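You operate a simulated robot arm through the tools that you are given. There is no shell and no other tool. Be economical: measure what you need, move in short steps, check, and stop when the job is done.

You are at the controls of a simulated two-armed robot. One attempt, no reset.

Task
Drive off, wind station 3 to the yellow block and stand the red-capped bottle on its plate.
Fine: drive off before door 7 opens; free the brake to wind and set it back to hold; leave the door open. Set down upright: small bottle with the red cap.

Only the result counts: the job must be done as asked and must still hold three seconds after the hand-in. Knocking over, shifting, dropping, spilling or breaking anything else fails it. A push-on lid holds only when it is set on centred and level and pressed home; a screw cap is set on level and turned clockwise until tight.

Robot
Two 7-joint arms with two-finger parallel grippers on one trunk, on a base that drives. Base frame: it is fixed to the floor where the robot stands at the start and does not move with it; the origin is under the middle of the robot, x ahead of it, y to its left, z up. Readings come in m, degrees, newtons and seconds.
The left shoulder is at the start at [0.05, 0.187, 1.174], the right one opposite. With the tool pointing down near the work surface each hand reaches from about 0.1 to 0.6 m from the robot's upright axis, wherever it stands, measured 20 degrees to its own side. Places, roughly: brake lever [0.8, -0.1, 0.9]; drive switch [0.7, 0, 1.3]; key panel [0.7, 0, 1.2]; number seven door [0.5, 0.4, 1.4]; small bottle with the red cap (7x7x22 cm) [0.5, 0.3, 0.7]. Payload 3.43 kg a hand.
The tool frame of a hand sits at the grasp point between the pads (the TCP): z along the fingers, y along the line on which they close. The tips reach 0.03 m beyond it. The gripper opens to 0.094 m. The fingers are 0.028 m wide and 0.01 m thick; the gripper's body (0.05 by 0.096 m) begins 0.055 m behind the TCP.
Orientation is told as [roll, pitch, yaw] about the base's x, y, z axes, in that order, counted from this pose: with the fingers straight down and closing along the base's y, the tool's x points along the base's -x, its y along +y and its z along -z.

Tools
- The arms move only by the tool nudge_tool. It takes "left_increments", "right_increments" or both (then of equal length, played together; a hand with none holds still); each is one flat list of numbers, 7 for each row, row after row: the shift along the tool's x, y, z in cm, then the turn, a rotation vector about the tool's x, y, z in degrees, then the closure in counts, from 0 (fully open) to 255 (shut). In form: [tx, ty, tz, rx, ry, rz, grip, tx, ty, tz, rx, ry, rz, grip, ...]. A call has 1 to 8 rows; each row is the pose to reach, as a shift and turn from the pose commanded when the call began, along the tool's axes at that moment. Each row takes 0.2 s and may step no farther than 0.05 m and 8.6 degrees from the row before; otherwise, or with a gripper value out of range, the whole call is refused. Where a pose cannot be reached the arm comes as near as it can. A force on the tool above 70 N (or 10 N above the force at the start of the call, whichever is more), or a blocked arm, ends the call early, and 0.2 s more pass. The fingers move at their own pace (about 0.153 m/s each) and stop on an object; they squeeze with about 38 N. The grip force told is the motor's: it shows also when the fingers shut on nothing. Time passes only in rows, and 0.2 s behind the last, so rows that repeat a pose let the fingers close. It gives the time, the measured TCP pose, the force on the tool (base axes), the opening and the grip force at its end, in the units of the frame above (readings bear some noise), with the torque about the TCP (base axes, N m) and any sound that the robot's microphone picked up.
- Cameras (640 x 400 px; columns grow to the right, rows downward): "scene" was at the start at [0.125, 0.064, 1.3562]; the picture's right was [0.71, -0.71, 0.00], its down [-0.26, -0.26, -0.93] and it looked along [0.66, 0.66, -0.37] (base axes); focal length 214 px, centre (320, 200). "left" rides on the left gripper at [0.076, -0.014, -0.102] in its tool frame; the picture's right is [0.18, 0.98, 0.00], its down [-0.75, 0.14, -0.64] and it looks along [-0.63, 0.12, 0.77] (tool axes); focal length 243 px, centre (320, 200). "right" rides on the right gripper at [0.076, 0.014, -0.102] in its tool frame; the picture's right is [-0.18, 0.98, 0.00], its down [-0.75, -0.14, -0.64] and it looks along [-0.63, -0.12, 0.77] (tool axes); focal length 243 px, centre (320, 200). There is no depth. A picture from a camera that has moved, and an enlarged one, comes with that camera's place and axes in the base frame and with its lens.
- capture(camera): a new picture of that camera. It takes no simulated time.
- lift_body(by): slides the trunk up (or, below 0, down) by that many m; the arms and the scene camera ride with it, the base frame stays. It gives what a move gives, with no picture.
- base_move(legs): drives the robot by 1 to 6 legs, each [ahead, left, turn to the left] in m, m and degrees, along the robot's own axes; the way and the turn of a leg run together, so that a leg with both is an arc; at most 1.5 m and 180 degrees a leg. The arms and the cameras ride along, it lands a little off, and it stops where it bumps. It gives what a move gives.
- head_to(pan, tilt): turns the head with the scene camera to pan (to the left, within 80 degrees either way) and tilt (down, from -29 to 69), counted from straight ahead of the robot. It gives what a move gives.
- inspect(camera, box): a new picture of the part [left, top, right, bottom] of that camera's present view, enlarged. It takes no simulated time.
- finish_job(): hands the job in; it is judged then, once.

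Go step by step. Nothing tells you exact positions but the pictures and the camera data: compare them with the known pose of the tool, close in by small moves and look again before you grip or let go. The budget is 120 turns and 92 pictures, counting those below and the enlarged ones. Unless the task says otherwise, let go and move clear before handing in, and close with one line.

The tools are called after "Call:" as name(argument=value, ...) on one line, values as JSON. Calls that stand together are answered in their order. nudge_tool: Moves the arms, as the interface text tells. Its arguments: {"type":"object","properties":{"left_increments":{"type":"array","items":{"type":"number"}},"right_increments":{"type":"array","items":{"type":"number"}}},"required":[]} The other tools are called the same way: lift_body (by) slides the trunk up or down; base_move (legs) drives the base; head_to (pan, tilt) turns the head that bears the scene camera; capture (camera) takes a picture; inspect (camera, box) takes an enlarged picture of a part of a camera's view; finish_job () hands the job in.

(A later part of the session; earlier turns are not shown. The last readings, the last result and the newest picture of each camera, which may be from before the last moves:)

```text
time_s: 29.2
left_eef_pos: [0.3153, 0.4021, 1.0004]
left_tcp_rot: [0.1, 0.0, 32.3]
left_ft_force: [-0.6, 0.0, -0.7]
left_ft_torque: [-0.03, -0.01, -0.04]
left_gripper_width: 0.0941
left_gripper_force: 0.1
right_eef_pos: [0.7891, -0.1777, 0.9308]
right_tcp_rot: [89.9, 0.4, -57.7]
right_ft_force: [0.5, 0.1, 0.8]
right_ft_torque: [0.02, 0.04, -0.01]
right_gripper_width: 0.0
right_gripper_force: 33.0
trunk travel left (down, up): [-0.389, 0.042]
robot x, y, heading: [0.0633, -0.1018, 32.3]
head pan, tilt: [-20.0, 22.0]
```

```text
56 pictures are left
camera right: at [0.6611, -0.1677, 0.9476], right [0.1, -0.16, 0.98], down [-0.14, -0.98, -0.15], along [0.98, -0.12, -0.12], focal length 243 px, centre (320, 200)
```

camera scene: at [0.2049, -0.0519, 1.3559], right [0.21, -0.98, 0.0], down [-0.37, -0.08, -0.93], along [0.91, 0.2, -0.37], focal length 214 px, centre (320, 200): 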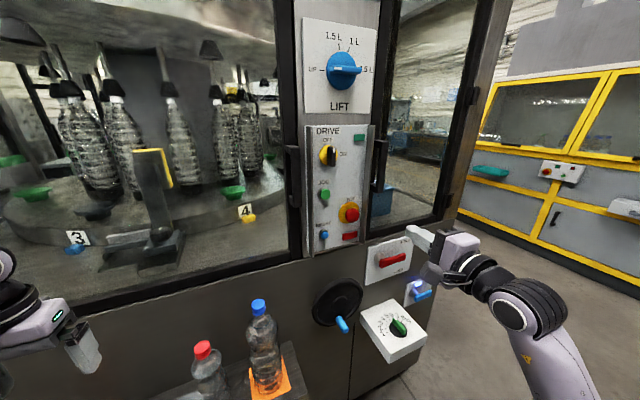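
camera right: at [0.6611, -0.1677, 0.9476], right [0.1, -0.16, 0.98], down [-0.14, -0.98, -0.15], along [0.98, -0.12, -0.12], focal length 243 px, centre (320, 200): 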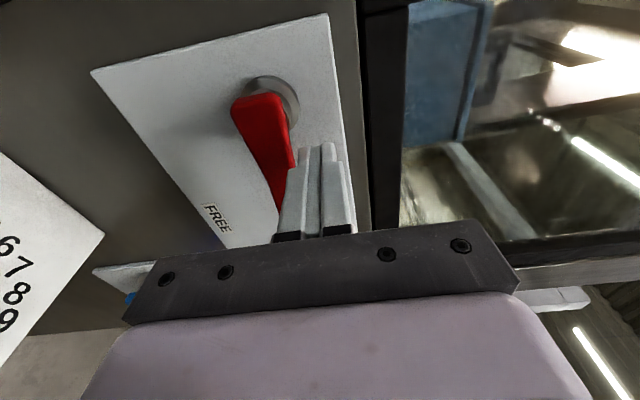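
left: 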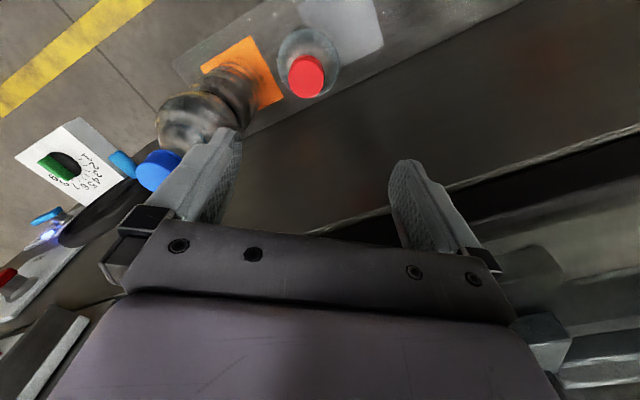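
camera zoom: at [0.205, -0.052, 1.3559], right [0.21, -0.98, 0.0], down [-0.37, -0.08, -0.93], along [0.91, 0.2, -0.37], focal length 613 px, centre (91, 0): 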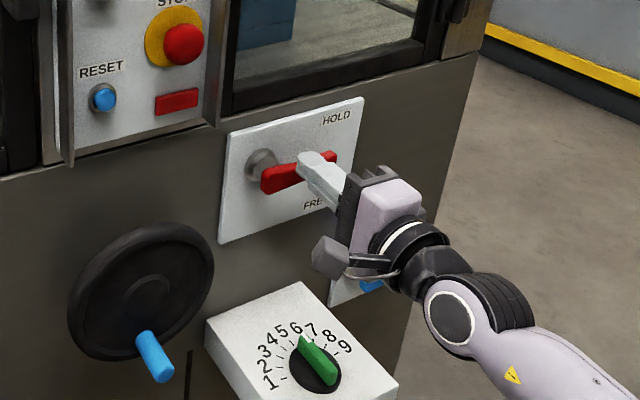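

The finger now lies just on top of the lever. I press on downward.

Call:
nudge_tool(right_increments=[-0.1, -1.2, 0, 0, 0, 0, 255, -0.2, -2.5, 0, 0, 0, 0, 255, 0, -3.7, 0, 0, 0, 0, 255, 0.4, -5, 0, 0, 0, 0, 255])

Call:
inspect(camera="scene", box=[330, 200, 470, 340])

```text
time_s: 30.2
left_eef_pos: [0.3152, 0.4015, 0.9995]
left_tcp_rot: [0.1, 0.0, 32.3]
left_ft_force: [-0.4, 0.4, -0.1]
left_ft_torque: [0.03, -0.01, -0.01]
left_gripper_width: 0.0941
left_gripper_force: 0.0
right_eef_pos: [0.7869, -0.1732, 0.883]
right_tcp_rot: [90.0, 0.5, -57.7]
right_ft_force: [-0.2, -0.1, 0.7]
right_ft_torque: [0.01, 0.0, 0.01]
right_gripper_width: 0.0
right_gripper_force: 33.3
trunk travel left (down, up): [-0.389, 0.042]
robot x, y, heading: [0.0652, -0.0989, 32.0]
head pan, tilt: [-20.0, 22.0]
```

```text
2.86 times, centred on (400, 270) of scene
camera zoom: at [0.205, -0.0519, 1.3559], right [0.21, -0.98, 0.0], down [-0.37, -0.08, -0.93], along [0.91, 0.2, -0.37], focal length 613 px, centre (91, 0)
```

zoom: 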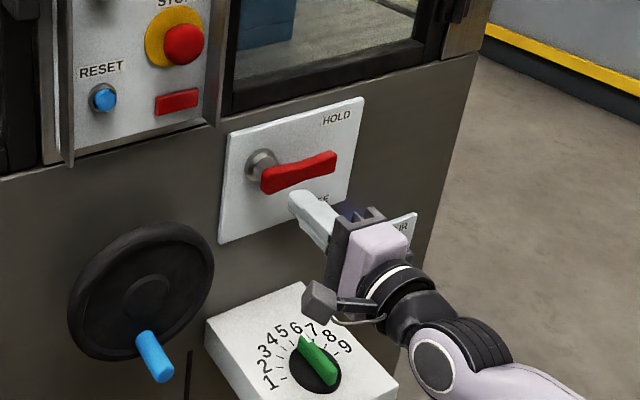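

All three views agree now on a deeper lever: tip near robot-frame (0.63, -0.515, 0.897), pivot (0.65, -0.44, 0.892). I rise, shift right, go forward and press down there.

Call:
nudge_tool(right_increments=[-0.5, 4, 0, 0, 0, 0, 255, -2.5, 7.5, 0, 0, 0, 0, 255, -4.7, 7.5, 2, 0, 0, 0, 255, -4.7, 7.5, 4.3, 0, 0, 0, 255, -4.7, 5.5, 4.3, 0, 0, 0, 255, -4.7, 3.5, 4.3, 0, 0, 0, 255, -4.9, 1.5, 4.3, 0, 0, 0, 255, -5, 0, 4.3, 0, 0, 0, 255])

Call:
inspect(camera="scene", box=[330, 200, 470, 340])

```text
time_s: 32.0
left_eef_pos: [0.3144, 0.4012, 1.001]
left_tcp_rot: [0.0, 0.0, 32.3]
left_ft_force: [-0.1, 0.0, -0.1]
left_ft_torque: [-0.01, 0.06, 0.0]
left_gripper_width: 0.0939
left_gripper_force: 0.0
right_eef_pos: [0.8493, -0.1941, 0.8818]
right_tcp_rot: [89.9, 0.4, -57.7]
right_ft_force: [0.4, 0.5, -0.6]
right_ft_torque: [0.02, 0.01, 0.02]
right_gripper_width: 0.0
right_gripper_force: 33.4
trunk travel left (down, up): [-0.389, 0.042]
robot x, y, heading: [0.0689, -0.0964, 32.3]
head pan, tilt: [-20.0, 22.0]
```

```text
2.86 times, centred on (400, 270) of scene
camera zoom: at [0.205, -0.0519, 1.3558], right [0.21, -0.98, 0.0], down [-0.37, -0.08, -0.93], along [0.91, 0.2, -0.37], focal length 613 px, centre (91, 0)
```

zoom: 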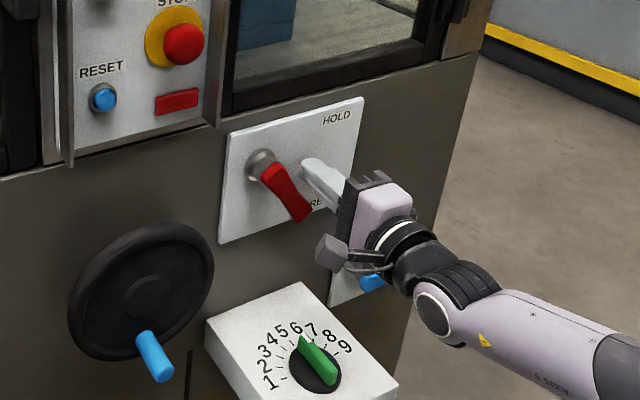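

The lever swings down. I follow its arc further.

Call:
nudge_tool(right_increments=[0.5, -1.4, 0, 0, 0, 0, 255, 1.2, -2.8, 0, 0, 0, 0, 255, 2.4, -3.7, 0, 0, 0, 0, 255, 3.7, -4.5, 0, 0, 0, 0, 255])

Call:
inspect(camera="scene", box=[330, 200, 470, 340])

```text
time_s: 33.0
left_eef_pos: [0.3169, 0.4004, 0.9994]
left_tcp_rot: [0.0, 0.1, 32.0]
left_ft_force: [0.2, 0.3, 0.0]
left_ft_torque: [-0.01, -0.01, 0.02]
left_gripper_width: 0.094
left_gripper_force: 0.0
right_eef_pos: [0.8475, -0.1875, 0.8625]
right_tcp_rot: [92.6, -0.1, -60.2]
right_ft_force: [4.3, -5.0, 2.9]
right_ft_torque: [-0.06, -0.02, 0.02]
right_gripper_width: 0.0
right_gripper_force: 33.0
trunk travel left (down, up): [-0.389, 0.042]
robot x, y, heading: [0.0653, -0.1029, 32.3]
head pan, tilt: [-20.0, 22.0]
stopped in row 4 (right hand): the force on the tool passed its limit at 74 N (the readings are from after the stop); the commanded pose is now the measured one
```

```text
2.86 times, centred on (400, 270) of scene
camera zoom: at [0.206, -0.0522, 1.3552], right [0.21, -0.98, 0.0], down [-0.37, -0.08, -0.93], along [0.91, 0.19, -0.38], focal length 613 px, centre (91, 0)
```

zoom: 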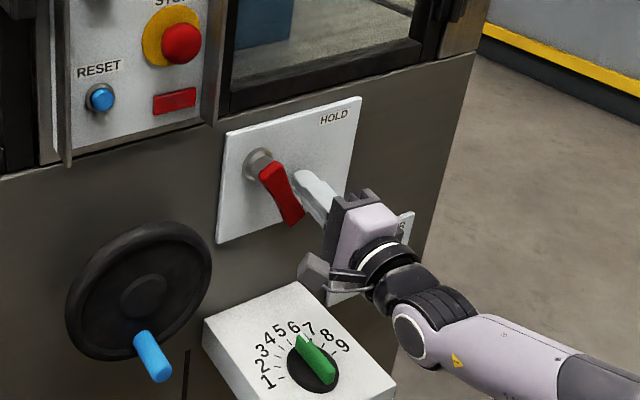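

The lever is at its FREE stop. I back off sideways and out, then go over to the handwheel.

Call:
nudge_tool(right_increments=[-1, 0.6, 0, 0, 0, 0, 255, -1.5, 1.5, -3, 0, 0, 0, 255, -1.5, 1.5, -7, 0, 0, 0, 255, -1.5, 1.5, -11, 0, 0, 0, 200, -1.5, 1.5, -15, 0, 0, 0, 120, 2, 1.5, -17, 0, 0, 0, 120, 6, 0.5, -17, 0, 0, 0, 120])

Call:
lift_body(by=-0.12)

Call:
capture(camera="scene")

Call:
capture(camera="right")

```text
time_s: 34.6
left_eef_pos: [0.3171, 0.4005, 1.0004]
left_tcp_rot: [0.0, 0.0, 32.2]
left_ft_force: [0.0, -1.0, -0.4]
left_ft_torque: [0.0, 0.01, 0.0]
left_gripper_width: 0.094
left_gripper_force: 0.1
right_eef_pos: [0.669, -0.217, 0.8597]
right_tcp_rot: [92.5, 0.0, -60.0]
right_ft_force: [-0.9, -0.1, -0.2]
right_ft_torque: [-0.02, 0.0, 0.02]
right_gripper_width: 0.0496
right_gripper_force: 0.0
trunk travel left (down, up): [-0.389, 0.042]
robot x, y, heading: [0.0662, -0.1022, 32.1]
head pan, tilt: [-20.0, 22.0]
```

```text
time_s: 36.1
left_eef_pos: [0.316, 0.3996, 0.8799]
left_tcp_rot: [0.0, 0.0, 32.1]
left_ft_force: [-0.5, -0.2, 0.6]
left_ft_torque: [0.02, 0.01, -0.01]
left_gripper_width: 0.094
left_gripper_force: 0.1
right_eef_pos: [0.6698, -0.2183, 0.7391]
right_tcp_rot: [92.4, 0.0, -59.9]
right_ft_force: [0.1, -0.5, 0.4]
right_ft_torque: [0.01, -0.03, 0.02]
right_gripper_width: 0.0496
right_gripper_force: 0.0
trunk travel left (down, up): [-0.269, 0.162]
robot x, y, heading: [0.0655, -0.0997, 32.2]
head pan, tilt: [-20.0, 22.0]
```

```text
52 pictures are left
camera scene: at [0.2055, -0.053, 1.2359], right [0.21, -0.98, 0.0], down [-0.37, -0.08, -0.93], along [0.91, 0.19, -0.37], focal length 214 px, centre (320, 200)
```

scene: 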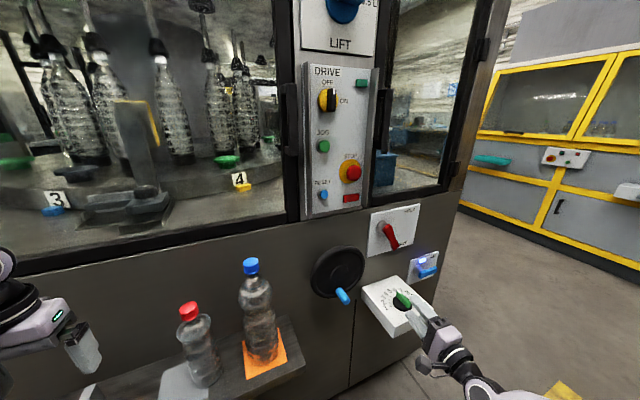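

```text
51 pictures are left
camera right: at [0.5415, -0.204, 0.7502], right [0.06, -0.18, 0.98], down [-0.17, -0.97, -0.17], along [0.98, -0.16, -0.09], focal length 243 px, centre (320, 200)
```

right: 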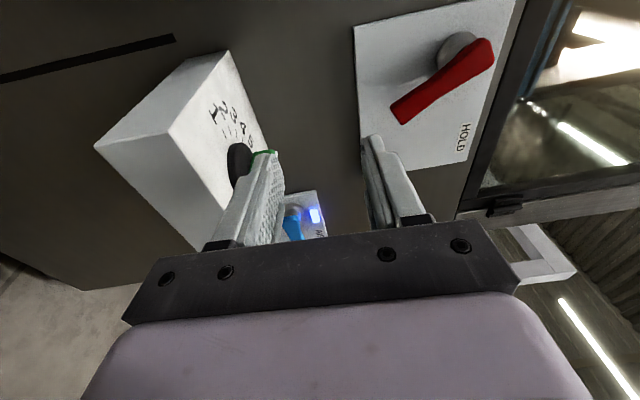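

The right hand is close to the dial box, so I back off, straighten it and move left in front of the wheel.

Call:
nudge_tool(right_increments=[0, 1, -2.5, 1, 1, 0, 120, 1, 2, -5, 2.5, 2.3, 0, 120, 5, 3, -5, 2.5, 2.3, 0, 120, 9, 4, -5, 2.5, 2.3, 0, 60, 13, 4, -5, 2.5, 2.3, 0, 0, 15.5, 4, -5, 2.5, 2.3, 0, 0])

Call:
capture(camera="right")

Call:
inspect(camera="scene", box=[280, 220, 440, 380])

```text
time_s: 37.5
left_eef_pos: [0.3177, 0.4, 0.88]
left_tcp_rot: [0.0, 0.0, 32.1]
left_ft_force: [0.3, -0.1, 0.6]
left_ft_torque: [0.03, 0.01, 0.02]
left_gripper_width: 0.0937
left_gripper_force: 0.0
right_eef_pos: [0.5453, -0.1078, 0.7768]
right_tcp_rot: [89.9, -0.1, -57.6]
right_ft_force: [0.3, -0.2, -0.1]
right_ft_torque: [0.04, -0.05, 0.02]
right_gripper_width: 0.094
right_gripper_force: 0.0
trunk travel left (down, up): [-0.269, 0.162]
robot x, y, heading: [0.0662, -0.0981, 32.1]
head pan, tilt: [-20.0, 22.0]
```

```text
50 pictures are left
camera right: at [0.4174, -0.0992, 0.7921], right [0.1, -0.15, 0.98], down [-0.14, -0.98, -0.14], along [0.99, -0.12, -0.12], focal length 243 px, centre (320, 200)
```

right: 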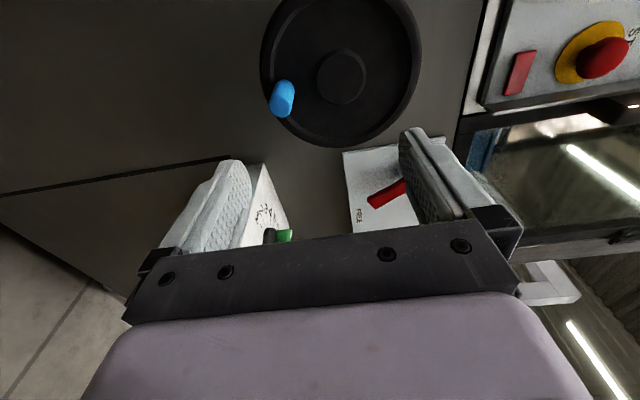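

```text
2.50 times, centred on (360, 300) of scene
camera zoom: at [0.2056, -0.0529, 1.2359], right [0.21, -0.98, 0.0], down [-0.37, -0.08, -0.93], along [0.91, 0.19, -0.37], focal length 536 px, centre (220, -50)
```

zoom: 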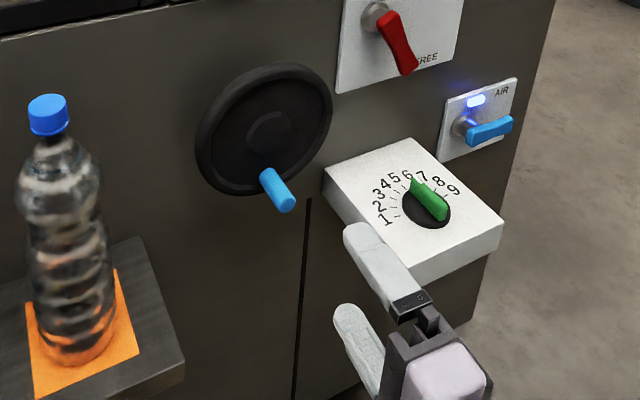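

Triangulation gives the wheel hub at robot-frame (0.60, -0.26, 0.80) and the handle tip directly below at (0.545, -0.26, 0.742), crank radius about 6 cm. I approach the handle with half-open fingers.

Call:
nudge_tool(right_increments=[0.2, -2, 3, 0, 0, 0, 110, 0.2, -3.5, 6, 0, 0, 0, 120, 0.2, -3.5, 9, 0, 0, 0, 120, 0.2, -3.5, 11, 0, 0, 0, 120])

Call:
capture(camera="right")

```text
time_s: 38.5
left_eef_pos: [0.3168, 0.3998, 0.8795]
left_tcp_rot: [0.0, -0.1, 32.1]
left_ft_force: [-0.4, 0.0, 0.4]
left_ft_torque: [0.03, 0.0, 0.04]
left_gripper_width: 0.0942
left_gripper_force: 0.1
right_eef_pos: [0.6384, -0.0484, 0.7403]
right_tcp_rot: [89.9, -0.1, -57.6]
right_ft_force: [-0.8, 0.2, -1.1]
right_ft_torque: [-0.01, 0.0, 0.0]
right_gripper_width: 0.0498
right_gripper_force: 0.0
trunk travel left (down, up): [-0.269, 0.162]
robot x, y, heading: [0.0658, -0.1022, 32.1]
head pan, tilt: [-20.0, 22.0]
```

```text
48 pictures are left
camera right: at [0.5109, -0.0395, 0.7556], right [0.1, -0.15, 0.98], down [-0.14, -0.98, -0.14], along [0.99, -0.12, -0.12], focal length 243 px, centre (320, 200)
```

right: 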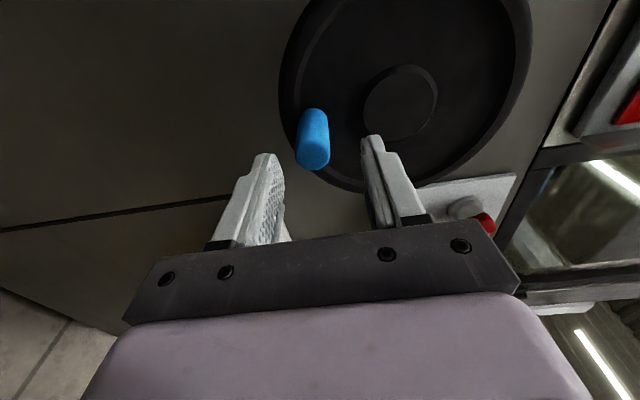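

The handle is aligned with the fingers. I advance 4 cm and close.

Call:
nudge_tool(right_increments=[0, 0, 2, 0, 0, 0, 120, 0, 0, 4, 0, 0, 0, 120, 0, 0, 4, 0, 0, 0, 255, 0, 0, 4, 0, 0, 0, 255])

Call:
capture(camera="right")

Call:
head_to(pan=10, tilt=22)

Call:
inspect(camera="scene", box=[120, 80, 440, 280])

```text
time_s: 39.5
left_eef_pos: [0.3182, 0.3996, 0.8791]
left_tcp_rot: [0.1, 0.1, 32.1]
left_ft_force: [-0.3, 0.2, 1.0]
left_ft_torque: [-0.03, 0.02, 0.0]
left_gripper_width: 0.0939
left_gripper_force: 0.0
right_eef_pos: [0.6714, -0.0278, 0.7346]
right_tcp_rot: [89.3, 0.0, -57.5]
right_ft_force: [-3.0, 0.0, -23.7]
right_ft_torque: [0.45, -0.83, -0.22]
right_gripper_width: 0.024
right_gripper_force: 45.1
trunk travel left (down, up): [-0.269, 0.162]
robot x, y, heading: [0.0659, -0.1003, 32.1]
head pan, tilt: [-20.0, 22.0]
```

```text
47 pictures are left
camera right: at [0.5441, -0.0187, 0.7514], right [0.11, -0.15, 0.98], down [-0.14, -0.98, -0.13], along [0.98, -0.12, -0.13], focal length 243 px, centre (320, 200)
```

right: 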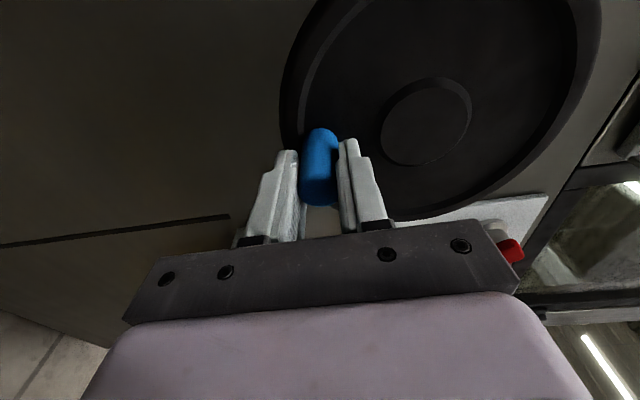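

```text
time_s: 40.5
left_eef_pos: [0.319, 0.3998, 0.8797]
left_tcp_rot: [0.1, 0.1, 32.1]
left_ft_force: [0.3, -0.2, 0.1]
left_ft_torque: [0.04, 0.02, -0.02]
left_gripper_width: 0.0941
left_gripper_force: 0.1
right_eef_pos: [0.6721, -0.0289, 0.7351]
right_tcp_rot: [89.4, 0.0, -57.5]
right_ft_force: [-3.4, 0.1, -27.1]
right_ft_torque: [0.63, -0.59, 0.08]
right_gripper_width: 0.024
right_gripper_force: 45.2
trunk travel left (down, up): [-0.269, 0.162]
robot x, y, heading: [0.0681, -0.1009, 32.2]
head pan, tilt: [10.0, 22.0]
```

```text
2.00 times, centred on (280, 180) of scene
camera zoom: at [0.186, -0.01, 1.2355], right [0.67, -0.74, 0.0], down [-0.28, -0.25, -0.93], along [0.69, 0.62, -0.38], focal length 429 px, centre (400, 240)
```

zoom: 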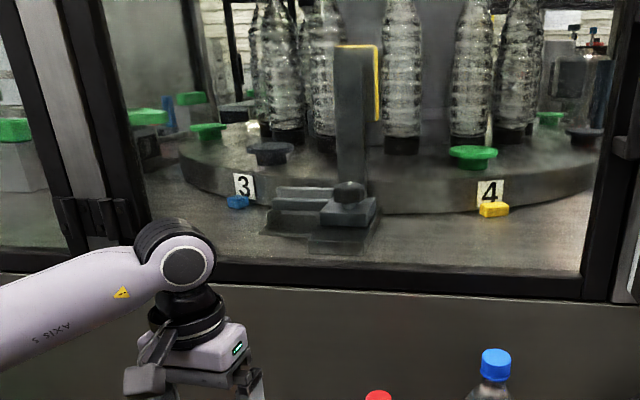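

The handle is gripped with the brake free, and the hub is 6.6 cm above it. I turn a quarter clockwise and watch which way the carousel goes.

Call:
nudge_tool(right_increments=[1.71, 0.22, 0, 0, 0, 0, 255, 3.3, 0.88, 0, 0, 0, 0, 255, 4.67, 1.93, 0, 0, 0, 0, 255, 5.72, 3.3, 0, 0, 0, 0, 255, 6.37, 4.89, 0, 0, 0, 0, 255, 6.6, 6.6, 0, 0, 0, 0, 255])

Call:
inspect(camera="scene", box=[120, 80, 440, 280])

Call:
capture(camera="right")

```text
time_s: 41.1
left_eef_pos: [0.3185, 0.4003, 0.8793]
left_tcp_rot: [-0.1, 0.0, 32.1]
left_ft_force: [0.3, -0.4, -0.3]
left_ft_torque: [-0.06, 0.01, 0.0]
left_gripper_width: 0.0938
left_gripper_force: 0.0
right_eef_pos: [0.6639, -0.0168, 0.7371]
right_tcp_rot: [88.3, -1.1, -60.0]
right_ft_force: [1.4, 12.9, -13.0]
right_ft_torque: [0.84, -1.04, -0.82]
right_gripper_width: 0.0246
right_gripper_force: 45.3
trunk travel left (down, up): [-0.269, 0.162]
robot x, y, heading: [0.0692, -0.0963, 31.5]
head pan, tilt: [10.0, 22.0]
stopped in row 3 (right hand): the force on the tool passed its limit at 74 N (the readings are from after the stop); the commanded pose is now the measured one
```

```text
2.00 times, centred on (280, 180) of scene
camera zoom: at [0.185, -0.009, 1.236], right [0.67, -0.74, 0.0], down [-0.28, -0.25, -0.93], along [0.69, 0.62, -0.38], focal length 429 px, centre (400, 240)
```

zoom: 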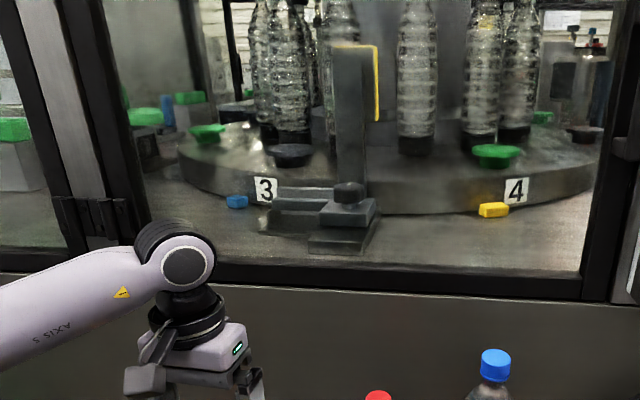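

```text
44 pictures are left
camera right: at [0.5369, -0.0014, 0.7531], right [0.11, -0.13, 0.99], down [-0.18, -0.98, -0.11], along [0.98, -0.17, -0.13], focal length 243 px, centre (320, 200)
```

right: 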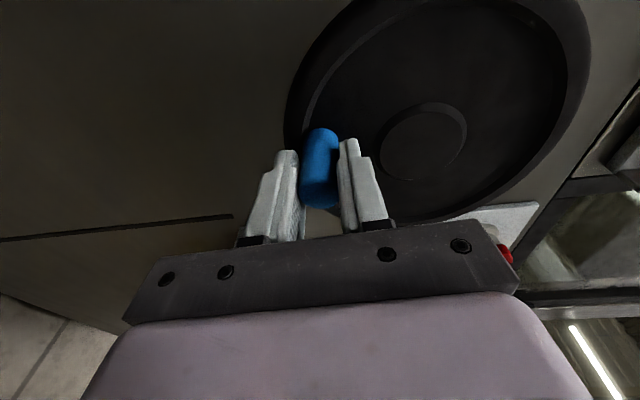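

Clockwise moves the carousel to the right as needed, at roughly 125° of crank per station. The wheel is heavy, so I turn on slower in 5° rows.

Call:
nudge_tool(right_increments=[0.56, 0.15, 0, -0.4, 0.6, 0, 255, 1.1, 0.35, -0.05, -0.8, 1.2, 0, 255, 1.62, 0.59, -0.07, -1.2, 1.8, 0, 255, 2.12, 0.87, -0.09, -1.7, 2.3, 0, 255, 2.59, 1.2, -0.1, -1.7, 2.3, 0, 255, 3.03, 1.57, -0.12, -1.7, 2.3, 0, 255, 3.44, 1.98, -0.14, -1.7, 2.3, 0, 255, 3.81, 2.42, -0.15, -1.7, 2.3, 0, 255])

Call:
inspect(camera="scene", box=[120, 80, 440, 280])

```text
time_s: 42.9
left_eef_pos: [0.3186, 0.3988, 0.8812]
left_tcp_rot: [0.1, 0.0, 31.8]
left_ft_force: [-0.7, -0.8, 0.6]
left_ft_torque: [-0.01, 0.0, 0.0]
left_gripper_width: 0.0938
left_gripper_force: 0.1
right_eef_pos: [0.6412, 0.0165, 0.7613]
right_tcp_rot: [90.1, -0.8, -57.3]
right_ft_force: [-12.7, -10.3, -10.0]
right_ft_torque: [-0.16, 1.14, -0.02]
right_gripper_width: 0.0237
right_gripper_force: 45.8
trunk travel left (down, up): [-0.269, 0.162]
robot x, y, heading: [0.0637, -0.1047, 31.8]
head pan, tilt: [10.0, 22.0]
```

```text
2.00 times, centred on (280, 180) of scene
camera zoom: at [0.1845, -0.0116, 1.2362], right [0.67, -0.74, 0.0], down [-0.28, -0.25, -0.93], along [0.69, 0.62, -0.37], focal length 429 px, centre (400, 240)
```

zoom: 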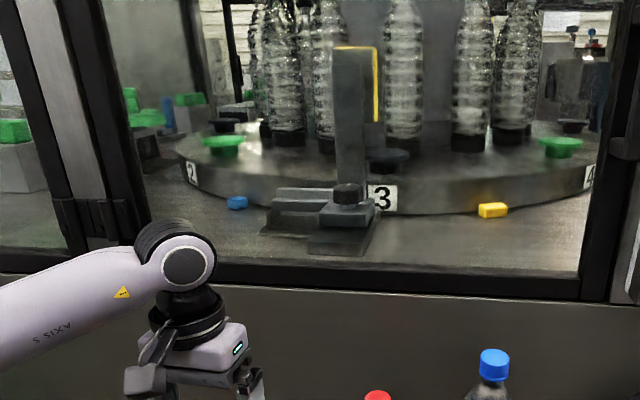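

Station 3 has gone a bit more than half way. I turn 30° further and check.

Call:
nudge_tool(right_increments=[0.33, 0.47, 0, 0, 0, 0, 255, 0.62, 0.97, 0, 0, 0, 0, 255, 0.86, 1.49, 0, 0, 0, 0, 255, 1.06, 2.03, 0, 0, 0, 0, 255, 1.21, 2.59, 0, 0, 0, 0, 255, 1.31, 3.15, 0, 0, 0, 0, 255, 1.31, 3.15, 0, 0, 0, 0, 255])

Call:
inspect(camera="scene", box=[120, 80, 440, 280])

```text
time_s: 44.5
left_eef_pos: [0.321, 0.398, 0.88]
left_tcp_rot: [0.1, 0.2, 31.9]
left_ft_force: [-0.3, 0.3, -0.2]
left_ft_torque: [0.04, 0.0, 0.0]
left_gripper_width: 0.0941
left_gripper_force: 0.1
right_eef_pos: [0.6391, 0.0263, 0.7881]
right_tcp_rot: [89.7, -1.1, -57.9]
right_ft_force: [-5.9, 9.2, -26.2]
right_ft_torque: [1.14, -0.32, -0.83]
right_gripper_width: 0.0239
right_gripper_force: 44.8
trunk travel left (down, up): [-0.269, 0.162]
robot x, y, heading: [0.0633, -0.1035, 31.8]
head pan, tilt: [10.0, 22.0]
```

```text
2.00 times, centred on (280, 180) of scene
camera zoom: at [0.1866, -0.0103, 1.2353], right [0.67, -0.74, 0.0], down [-0.28, -0.25, -0.93], along [0.69, 0.62, -0.38], focal length 429 px, centre (400, 240)
```

zoom: 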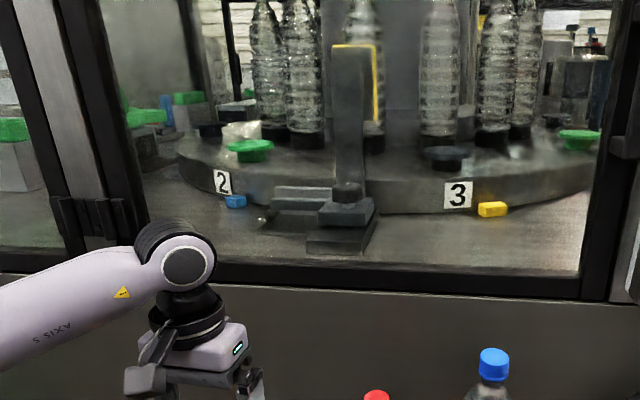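

About 12° of crank remain. I make a small step.

Call:
nudge_tool(right_increments=[0.05, 0.4, 0, 0, 0, 0, 255, 0.07, 0.8, 0, 0, 0, 0, 255, 0.07, 1.2, 0, 0, 0, 0, 255, 0.07, 1.2, 0, 0, 0, 0, 255, 0.07, 1.2, 0, 0, 0, 0, 255])

Call:
inspect(camera="scene", box=[120, 80, 440, 280])

```text
time_s: 45.7
left_eef_pos: [0.3185, 0.3977, 0.8821]
left_tcp_rot: [0.0, -0.1, 31.9]
left_ft_force: [-0.2, -0.2, 0.8]
left_ft_torque: [0.0, 0.0, -0.01]
left_gripper_width: 0.094
left_gripper_force: 0.2
right_eef_pos: [0.6379, 0.024, 0.8139]
right_tcp_rot: [91.4, -1.0, -58.5]
right_ft_force: [-1.5, -8.9, 20.2]
right_ft_torque: [-0.65, 1.37, 0.8]
right_gripper_width: 0.0237
right_gripper_force: 45.5
trunk travel left (down, up): [-0.269, 0.162]
robot x, y, heading: [0.0633, -0.1036, 31.8]
head pan, tilt: [10.0, 22.0]
```

```text
2.00 times, centred on (280, 180) of scene
camera zoom: at [0.1829, -0.0128, 1.2368], right [0.67, -0.75, 0.0], down [-0.28, -0.25, -0.93], along [0.69, 0.62, -0.37], focal length 429 px, centre (400, 240)
```

zoom: 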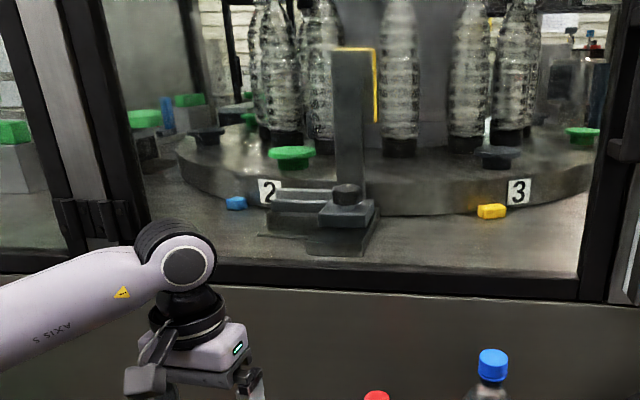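

It overshot a little through stick-slip; the handle should be near z 0.802. I step back gently and read the height.

Call:
nudge_tool(right_increments=[0, -0.2, 0, 0, 0, 0, 255, 0, -0.4, 0, 0, 0, 0, 255, 0, -0.6, 0, 0, 0, 0, 255, 0, -0.6, 0, 0, 0, 0, 255])

```text
time_s: 46.7
left_eef_pos: [0.3194, 0.3988, 0.8797]
left_tcp_rot: [0.0, 0.1, 31.9]
left_ft_force: [-0.7, 0.1, -0.8]
left_ft_torque: [0.0, 0.0, 0.02]
left_gripper_width: 0.0941
left_gripper_force: 0.1
right_eef_pos: [0.6379, 0.0254, 0.7949]
right_tcp_rot: [89.9, -1.2, -57.7]
right_ft_force: [5.8, 9.5, -2.6]
right_ft_torque: [0.7, -1.48, 0.78]
right_gripper_width: 0.024
right_gripper_force: 45.2
trunk travel left (down, up): [-0.269, 0.162]
robot x, y, heading: [0.0648, -0.1059, 32.1]
head pan, tilt: [10.0, 22.0]
```

Call:
inspect(camera="scene", box=[300, 140, 420, 220])

```text
5.00 times, centred on (360, 180) of scene
camera zoom: at [0.185, -0.0106, 1.2351], right [0.67, -0.74, 0.0], down [-0.28, -0.25, -0.93], along [0.69, 0.62, -0.38], focal length 1072 px, centre (120, 300)
```

zoom: 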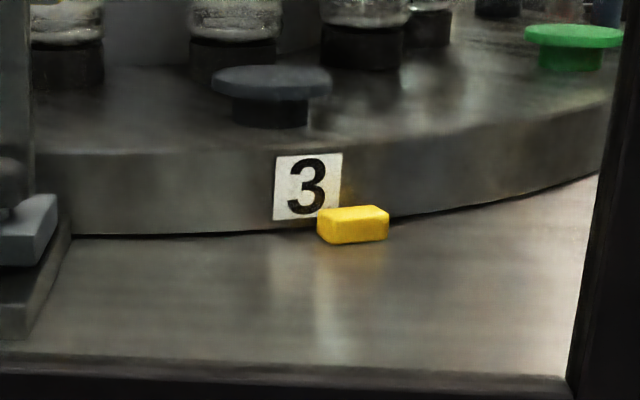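

The tag is still about 5° of crank short of the block. I nudge up gently.

Call:
nudge_tool(right_increments=[0, 0.2, 0, 0, 0, 0, 255, 0, 0.35, 0, 0, 0, 0, 255, 0, 0.5, 0, 0, 0, 0, 255, 0, 0.5, 0, 0, 0, 0, 255])

Call:
inspect(camera="scene", box=[300, 140, 420, 220])

```text
time_s: 47.7
left_eef_pos: [0.3207, 0.3982, 0.8798]
left_tcp_rot: [0.0, 0.1, 31.7]
left_ft_force: [0.1, -0.3, 0.5]
left_ft_torque: [-0.02, -0.01, 0.02]
left_gripper_width: 0.0939
left_gripper_force: 0.0
right_eef_pos: [0.6358, 0.0265, 0.8032]
right_tcp_rot: [90.0, -1.0, -57.8]
right_ft_force: [-3.8, 4.4, -12.1]
right_ft_torque: [-0.61, 1.42, 0.82]
right_gripper_width: 0.0236
right_gripper_force: 45.0
trunk travel left (down, up): [-0.269, 0.162]
robot x, y, heading: [0.0649, -0.1047, 31.7]
head pan, tilt: [10.0, 22.0]
```

```text
5.00 times, centred on (360, 180) of scene
camera zoom: at [0.1854, -0.0109, 1.236], right [0.67, -0.74, 0.0], down [-0.28, -0.25, -0.93], along [0.69, 0.62, -0.38], focal length 1072 px, centre (120, 300)
```

zoom: 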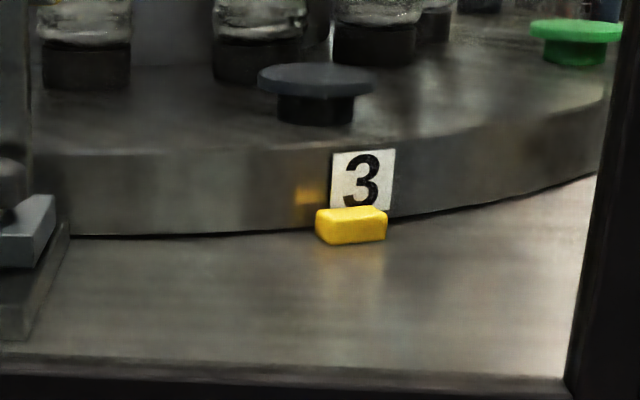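

It went slightly past: by my reckoning the tag should sit about 13 px left of the block centre in this view. I step back 3–4 mm.

Call:
nudge_tool(right_increments=[0, -0.1, 0, 0, 0, 0, 255, 0, -0.2, 0, 0, 0, 0, 255, 0, -0.3, 0, 0, 0, 0, 255, 0, -0.3, 0, 0, 0, 0, 255])

Call:
inspect(camera="scene", box=[300, 140, 420, 220])

```text
time_s: 48.7
left_eef_pos: [0.3171, 0.3981, 0.8807]
left_tcp_rot: [-0.1, -0.1, 31.9]
left_ft_force: [0.2, -0.1, 0.1]
left_ft_torque: [0.01, 0.01, 0.02]
left_gripper_width: 0.094
left_gripper_force: 0.0
right_eef_pos: [0.638, 0.0267, 0.8055]
right_tcp_rot: [90.9, -1.2, -58.1]
right_ft_force: [-4.3, -2.3, 25.2]
right_ft_torque: [-0.91, 0.49, -1.17]
right_gripper_width: 0.0239
right_gripper_force: 45.3
trunk travel left (down, up): [-0.269, 0.162]
robot x, y, heading: [0.065, -0.103, 32.2]
head pan, tilt: [10.0, 22.0]
```

```text
5.00 times, centred on (360, 180) of scene
camera zoom: at [0.182, -0.012, 1.2363], right [0.67, -0.74, 0.0], down [-0.28, -0.25, -0.93], along [0.69, 0.62, -0.37], focal length 1072 px, centre (120, 300)
```

zoom: 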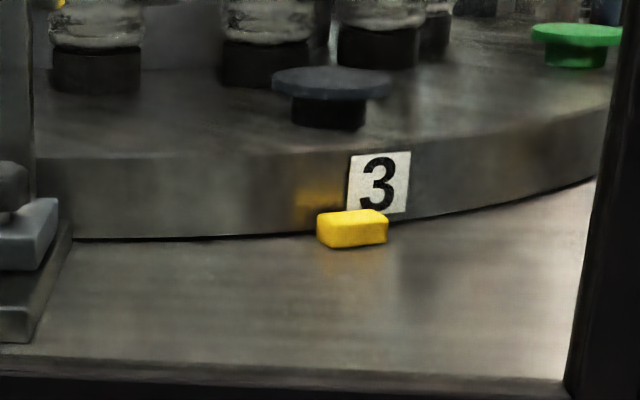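

The carousel swings on the arm's springiness, so I just hold still and let it settle.

Call:
nudge_tool(right_increments=[0, 0, 0, 0, 0, 0, 255, 0, 0, 0, 0, 0, 0, 255, 0, 0, 0, 0, 0, 0, 255, 0, 0, 0, 0, 0, 0, 255, 0, 0, 0, 0, 0, 0, 255, 0, 0, 0, 0, 0, 0, 255, 0, 0, 0, 0, 0, 0, 255, 0, 0, 0, 0, 0, 0, 255])

Call:
nudge_tool(right_increments=[0, 0, 0, 0, 0, 0, 255, 0, 0, 0, 0, 0, 0, 255])

Call:
inspect(camera="scene", box=[300, 140, 420, 220])

```text
time_s: 50.5
left_eef_pos: [0.3193, 0.3976, 0.8802]
left_tcp_rot: [-0.1, -0.1, 31.8]
left_ft_force: [-0.1, 0.3, 0.1]
left_ft_torque: [-0.05, 0.0, 0.0]
left_gripper_width: 0.094
left_gripper_force: 0.0
right_eef_pos: [0.6376, 0.0261, 0.806]
right_tcp_rot: [90.9, -1.0, -58.0]
right_ft_force: [-8.8, -4.9, 6.5]
right_ft_torque: [-0.65, 1.27, 0.97]
right_gripper_width: 0.0242
right_gripper_force: 44.5
trunk travel left (down, up): [-0.269, 0.162]
robot x, y, heading: [0.0674, -0.1021, 31.9]
head pan, tilt: [10.0, 22.0]
```

```text
time_s: 51.1
left_eef_pos: [0.3175, 0.3982, 0.881]
left_tcp_rot: [-0.1, -0.1, 31.9]
left_ft_force: [-0.9, -0.7, 0.7]
left_ft_torque: [0.02, 0.0, 0.0]
left_gripper_width: 0.0942
left_gripper_force: 0.1
right_eef_pos: [0.6373, 0.0265, 0.8052]
right_tcp_rot: [90.8, -1.2, -58.0]
right_ft_force: [-8.9, -0.6, 14.9]
right_ft_torque: [-1.06, 0.61, -0.38]
right_gripper_width: 0.024
right_gripper_force: 44.7
trunk travel left (down, up): [-0.269, 0.162]
robot x, y, heading: [0.068, -0.1029, 31.8]
head pan, tilt: [10.0, 22.0]
```

```text
5.00 times, centred on (360, 180) of scene
camera zoom: at [0.1825, -0.0116, 1.2363], right [0.67, -0.74, 0.0], down [-0.28, -0.25, -0.93], along [0.69, 0.62, -0.37], focal length 1072 px, centre (120, 300)
```

zoom: 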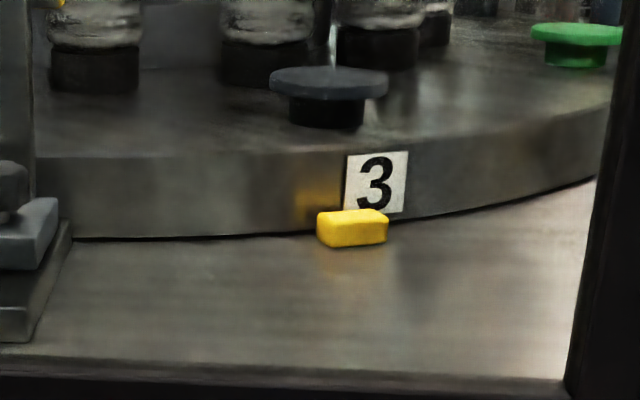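

It settled with the tag about 38 px too far right (about 5.5 mm of handle). I step down slowly with a settling hold.

Call:
nudge_tool(right_increments=[0, -0.12, 0, 0, 0, 0, 255, 0, -0.24, 0, 0, 0, 0, 255, 0, -0.36, 0, 0, 0, 0, 255, 0, -0.48, 0, 0, 0, 0, 255, 0, -0.48, 0, 0, 0, 0, 255, 0, -0.48, 0, 0, 0, 0, 255, 0, -0.48, 0, 0, 0, 0, 255, 0, -0.48, 0, 0, 0, 0, 255])

Call:
nudge_tool(right_increments=[0, 0, 0, 0, 0, 0, 255, 0, 0, 0, 0, 0, 0, 255, 0, 0, 0, 0, 0, 0, 255, 0, 0, 0, 0, 0, 0, 255, 0, 0, 0, 0, 0, 0, 255])

```text
time_s: 52.9
left_eef_pos: [0.3214, 0.3991, 0.8801]
left_tcp_rot: [0.1, 0.1, 31.9]
left_ft_force: [0.7, 0.4, 0.4]
left_ft_torque: [0.0, -0.01, -0.04]
left_gripper_width: 0.094
left_gripper_force: 0.1
right_eef_pos: [0.6374, 0.0258, 0.7924]
right_tcp_rot: [89.8, -1.0, -58.0]
right_ft_force: [1.6, 7.5, -16.1]
right_ft_torque: [0.95, -0.35, -0.07]
right_gripper_width: 0.0238
right_gripper_force: 45.2
trunk travel left (down, up): [-0.269, 0.162]
robot x, y, heading: [0.0611, -0.1024, 31.8]
head pan, tilt: [10.0, 22.0]
```

```text
time_s: 54.1
left_eef_pos: [0.319, 0.398, 0.8806]
left_tcp_rot: [0.0, 0.0, 31.9]
left_ft_force: [0.1, -0.6, 0.0]
left_ft_torque: [-0.01, -0.02, 0.03]
left_gripper_width: 0.0939
left_gripper_force: 0.1
right_eef_pos: [0.6372, 0.0254, 0.7983]
right_tcp_rot: [90.3, -1.0, -58.0]
right_ft_force: [-8.4, -1.5, -7.4]
right_ft_torque: [-0.41, 1.22, 0.69]
right_gripper_width: 0.0241
right_gripper_force: 44.8
trunk travel left (down, up): [-0.269, 0.162]
robot x, y, heading: [0.064, -0.1006, 32.0]
head pan, tilt: [10.0, 22.0]
```

Call:
nudge_tool(right_increments=[0, 0, 0, 0, 0, 0, 255, 0, 0, 0, 0, 0, 0, 255, 0, 0, 0, 0, 0, 0, 255, 0, 0, 0, 0, 0, 0, 255, 0, 0, 0, 0, 0, 0, 255, 0, 0, 0, 0, 0, 0, 255, 0, 0, 0, 0, 0, 0, 255, 0, 0, 0, 0, 0, 0, 255])

Call:
inspect(camera="scene", box=[300, 140, 420, 220])

```text
time_s: 55.9
left_eef_pos: [0.3181, 0.3989, 0.8796]
left_tcp_rot: [-0.1, 0.0, 31.9]
left_ft_force: [-0.1, 1.0, 0.4]
left_ft_torque: [-0.02, -0.01, -0.01]
left_gripper_width: 0.094
left_gripper_force: 0.1
right_eef_pos: [0.6369, 0.0265, 0.7976]
right_tcp_rot: [90.3, -1.3, -58.0]
right_ft_force: [-8.2, -0.9, -3.0]
right_ft_torque: [-0.6, 0.83, 0.61]
right_gripper_width: 0.0236
right_gripper_force: 44.5
trunk travel left (down, up): [-0.269, 0.162]
robot x, y, heading: [0.0638, -0.1021, 31.6]
head pan, tilt: [10.0, 22.0]
```

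```text
5.00 times, centred on (360, 180) of scene
camera zoom: at [0.1843, -0.0113, 1.2359], right [0.67, -0.74, 0.0], down [-0.28, -0.25, -0.93], along [0.69, 0.62, -0.37], focal length 1072 px, centre (120, 300)
```

zoom: 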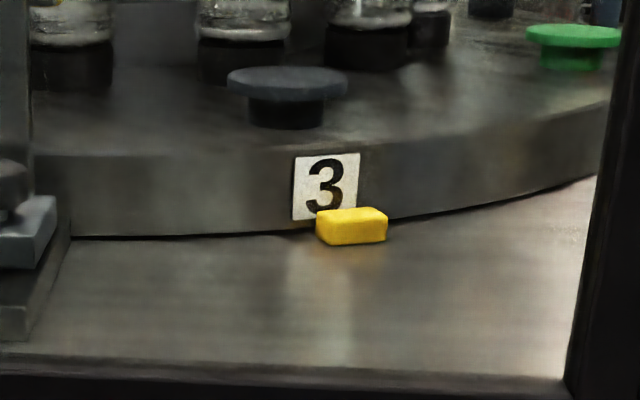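

Very near now, about 2 mm of handle short. One last tiny nudge with a hold.

Call:
nudge_tool(right_increments=[0, 0.1, 0, 0, 0, 0, 255, 0, 0.2, 0, 0, 0, 0, 255, 0, 0.2, 0, 0, 0, 0, 255, 0, 0.2, 0, 0, 0, 0, 255, 0, 0.2, 0, 0, 0, 0, 255, 0, 0.2, 0, 0, 0, 0, 255, 0, 0.2, 0, 0, 0, 0, 255, 0, 0.2, 0, 0, 0, 0, 255])

Call:
inspect(camera="scene", box=[300, 140, 420, 220])

```text
time_s: 57.7
left_eef_pos: [0.3193, 0.3973, 0.8783]
left_tcp_rot: [0.1, -0.1, 31.9]
left_ft_force: [-0.5, 0.0, -0.2]
left_ft_torque: [0.01, -0.01, -0.02]
left_gripper_width: 0.094
left_gripper_force: 0.1
right_eef_pos: [0.6371, 0.0253, 0.7967]
right_tcp_rot: [90.2, -1.1, -57.9]
right_ft_force: [-8.8, 6.5, -7.2]
right_ft_torque: [-0.42, 0.93, -0.55]
right_gripper_width: 0.0238
right_gripper_force: 44.8
trunk travel left (down, up): [-0.269, 0.162]
robot x, y, heading: [0.0658, -0.0999, 32.0]
head pan, tilt: [10.0, 22.0]
```

```text
5.00 times, centred on (360, 180) of scene
camera zoom: at [0.1846, -0.0107, 1.2357], right [0.67, -0.74, 0.0], down [-0.28, -0.25, -0.93], along [0.69, 0.62, -0.38], focal length 1072 px, centre (120, 300)
```

zoom: 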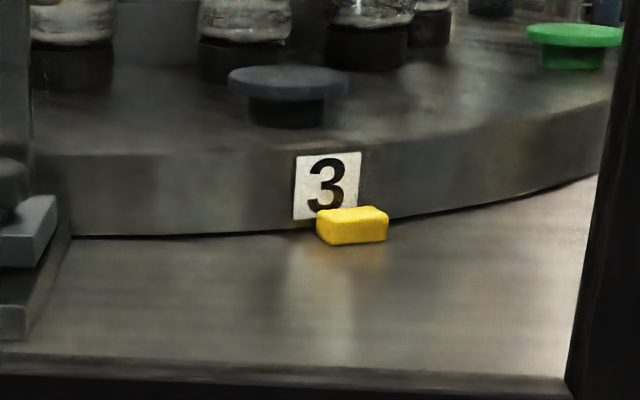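

Friction still holds it. I add another 2 mm.

Call:
nudge_tool(right_increments=[0, 0.1, 0, 0, 0, 0, 255, 0, 0.2, 0, 0, 0, 0, 255, 0, 0.2, 0, 0, 0, 0, 255, 0, 0.2, 0, 0, 0, 0, 255, 0, 0.2, 0, 0, 0, 0, 255, 0, 0.2, 0, 0, 0, 0, 255, 0, 0.2, 0, 0, 0, 0, 255, 0, 0.2, 0, 0, 0, 0, 255])

Call:
inspect(camera="scene", box=[300, 140, 420, 220])

```text
time_s: 59.5
left_eef_pos: [0.3194, 0.399, 0.8791]
left_tcp_rot: [0.0, 0.2, 31.8]
left_ft_force: [0.1, -0.3, -0.3]
left_ft_torque: [0.0, -0.03, -0.02]
left_gripper_width: 0.0943
left_gripper_force: 0.0
right_eef_pos: [0.6364, 0.0261, 0.8005]
right_tcp_rot: [90.3, -1.1, -58.0]
right_ft_force: [-2.6, 6.4, -6.2]
right_ft_torque: [-0.59, 0.94, 1.12]
right_gripper_width: 0.0236
right_gripper_force: 45.3
trunk travel left (down, up): [-0.269, 0.162]
robot x, y, heading: [0.0681, -0.1011, 32.2]
head pan, tilt: [10.0, 22.0]
```

```text
5.00 times, centred on (360, 180) of scene
camera zoom: at [0.185, -0.0109, 1.2358], right [0.67, -0.74, 0.0], down [-0.28, -0.25, -0.93], along [0.69, 0.62, -0.38], focal length 1072 px, centre (120, 300)
```

zoom: 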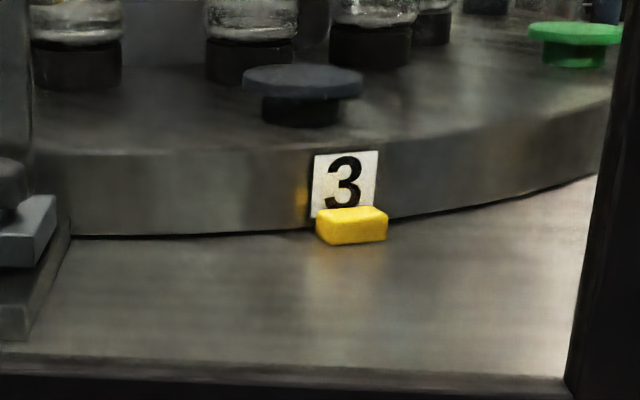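

Tag 3 is aligned with the yellow block like tag 4 was at the start. I let go of the handle, back off and move toward the brake lever, which I will lift from below.

Call:
nudge_tool(right_increments=[0, 0, 0, 0, 0, 0, 150, 0, 0, 0, 0, 0, 0, 100, 0, 0, -4, 0, 0, 0, 100, 0, 0, -8, 0, 0, 0, 100, 0, 0, -11, 0, 0, 0, 150])

Call:
nudge_tool(right_increments=[-4, 0.3, 0, 0, 0, 0, 255, -8, 0.6, 0, 0, 0, 0, 255, -12, 0.9, 0, 0, 0, 0, 255, -16, 1.2, 0, 0, 0, 0, 255, -20, 1.2, 0, 0, 0, 0, 255, -24, 1.2, 0, 0, 0, 0, 255])

Call:
inspect(camera="scene", box=[300, 140, 420, 220])

Call:
capture(camera="right")

```text
time_s: 60.7
left_eef_pos: [0.3198, 0.3992, 0.8795]
left_tcp_rot: [0.0, 0.0, 31.8]
left_ft_force: [0.4, -0.3, 0.1]
left_ft_torque: [0.03, 0.0, 0.0]
left_gripper_width: 0.0939
left_gripper_force: 0.1
right_eef_pos: [0.5442, -0.0331, 0.8008]
right_tcp_rot: [90.5, -1.2, -58.1]
right_ft_force: [-0.8, 0.5, 0.2]
right_ft_torque: [0.01, 0.01, -0.01]
right_gripper_width: 0.0389
right_gripper_force: 0.1
trunk travel left (down, up): [-0.269, 0.162]
robot x, y, heading: [0.067, -0.1026, 31.9]
head pan, tilt: [10.0, 22.0]
```

```text
time_s: 62.1
left_eef_pos: [0.3192, 0.398, 0.8797]
left_tcp_rot: [0.0, 0.0, 31.9]
left_ft_force: [0.1, -0.3, -0.7]
left_ft_torque: [0.04, -0.03, 0.0]
left_gripper_width: 0.0939
left_gripper_force: 0.1
right_eef_pos: [0.671, -0.2367, 0.8165]
right_tcp_rot: [90.2, -1.0, -58.0]
right_ft_force: [-0.5, -0.6, 0.9]
right_ft_torque: [0.0, 0.0, -0.01]
right_gripper_width: 0.0
right_gripper_force: 33.5
trunk travel left (down, up): [-0.269, 0.162]
robot x, y, heading: [0.0661, -0.1003, 31.8]
head pan, tilt: [10.0, 22.0]
```

```text
5.00 times, centred on (360, 180) of scene
camera zoom: at [0.1845, -0.0116, 1.2359], right [0.67, -0.74, 0.0], down [-0.28, -0.25, -0.93], along [0.69, 0.62, -0.37], focal length 1072 px, centre (120, 300)
```

zoom: 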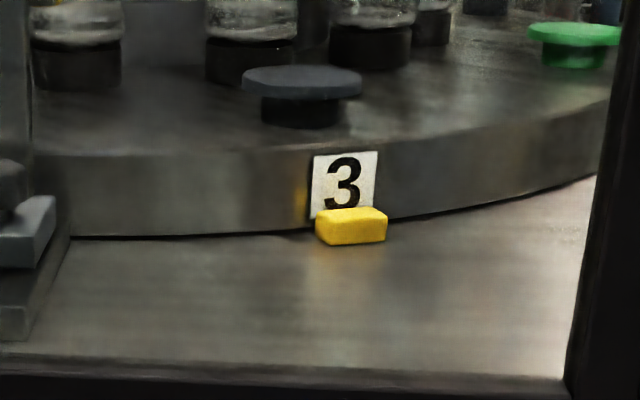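

```text
32 pictures are left
camera right: at [0.5426, -0.2265, 0.8305], right [0.08, -0.14, 0.99], down [-0.14, -0.98, -0.13], along [0.99, -0.13, -0.1], focal length 243 px, centre (320, 200)
```

right: 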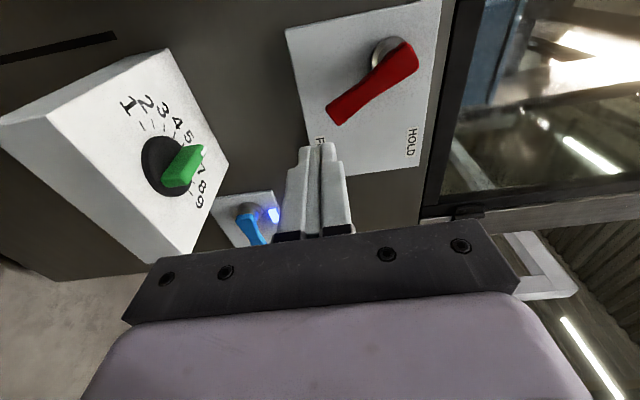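

The carousel kept its place. The lever tip now is at about robot-frame (0.63, -0.465, 0.83), so I bring the finger in on its left and sweep it right and up toward HOLD.

Call:
nudge_tool(right_increments=[1, 1, 4, 0, 0, 0, 255, 2, 2, 8, 0, 0, 0, 255, 2, 2, 12, 0, 0, 0, 255, 2, 2, 16.3, 0, 0, 0, 255])

Call:
nudge_tool(right_increments=[-2, 0.2, 0, 0, 0, 0, 255, -4, 0.4, 0, 0, 0, 0, 255, -5.5, 1.3, 0, 0, 0, 0, 255, -6.8, 2.6, 0, 0, 0, 0, 255, -7.3, 3.4, 0, 0, 0, 0, 255])

Call:
capture(camera="right")

```text
time_s: 63.1
left_eef_pos: [0.3195, 0.3983, 0.8809]
left_tcp_rot: [-0.1, 0.0, 31.9]
left_ft_force: [0.9, 0.9, 0.1]
left_ft_torque: [-0.03, 0.02, 0.04]
left_gripper_width: 0.094
left_gripper_force: 0.2
right_eef_pos: [0.8026, -0.1311, 0.8397]
right_tcp_rot: [90.4, -1.1, -58.0]
right_ft_force: [0.0, -0.4, 0.3]
right_ft_torque: [0.0, 0.01, 0.0]
right_gripper_width: 0.0
right_gripper_force: 33.5
trunk travel left (down, up): [-0.269, 0.162]
robot x, y, heading: [0.0671, -0.1037, 31.9]
head pan, tilt: [10.0, 22.0]
```

```text
time_s: 64.3
left_eef_pos: [0.3183, 0.3992, 0.8796]
left_tcp_rot: [0.0, -0.1, 31.9]
left_ft_force: [-0.8, 0.3, 0.1]
left_ft_torque: [-0.02, 0.0, -0.05]
left_gripper_width: 0.0941
left_gripper_force: 0.0
right_eef_pos: [0.8372, -0.1935, 0.8732]
right_tcp_rot: [90.2, -1.1, -58.1]
right_ft_force: [0.0, 0.1, 0.1]
right_ft_torque: [0.0, 0.01, 0.01]
right_gripper_width: 0.0002
right_gripper_force: 33.1
trunk travel left (down, up): [-0.269, 0.162]
robot x, y, heading: [0.0611, -0.1023, 31.9]
head pan, tilt: [10.0, 22.0]
```

```text
31 pictures are left
camera right: at [0.7091, -0.1834, 0.8864], right [0.08, -0.14, 0.99], down [-0.14, -0.98, -0.13], along [0.99, -0.13, -0.1], focal length 243 px, centre (320, 200)
```

right: 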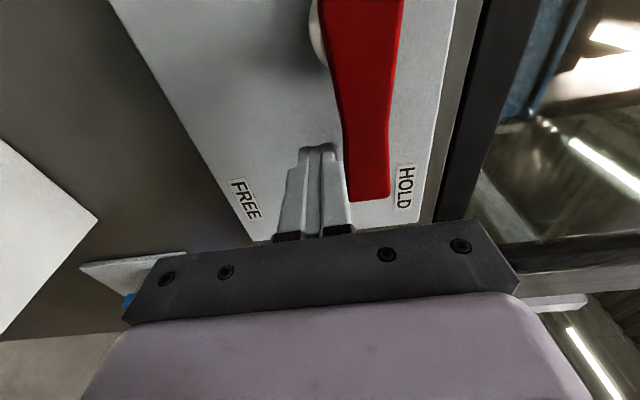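

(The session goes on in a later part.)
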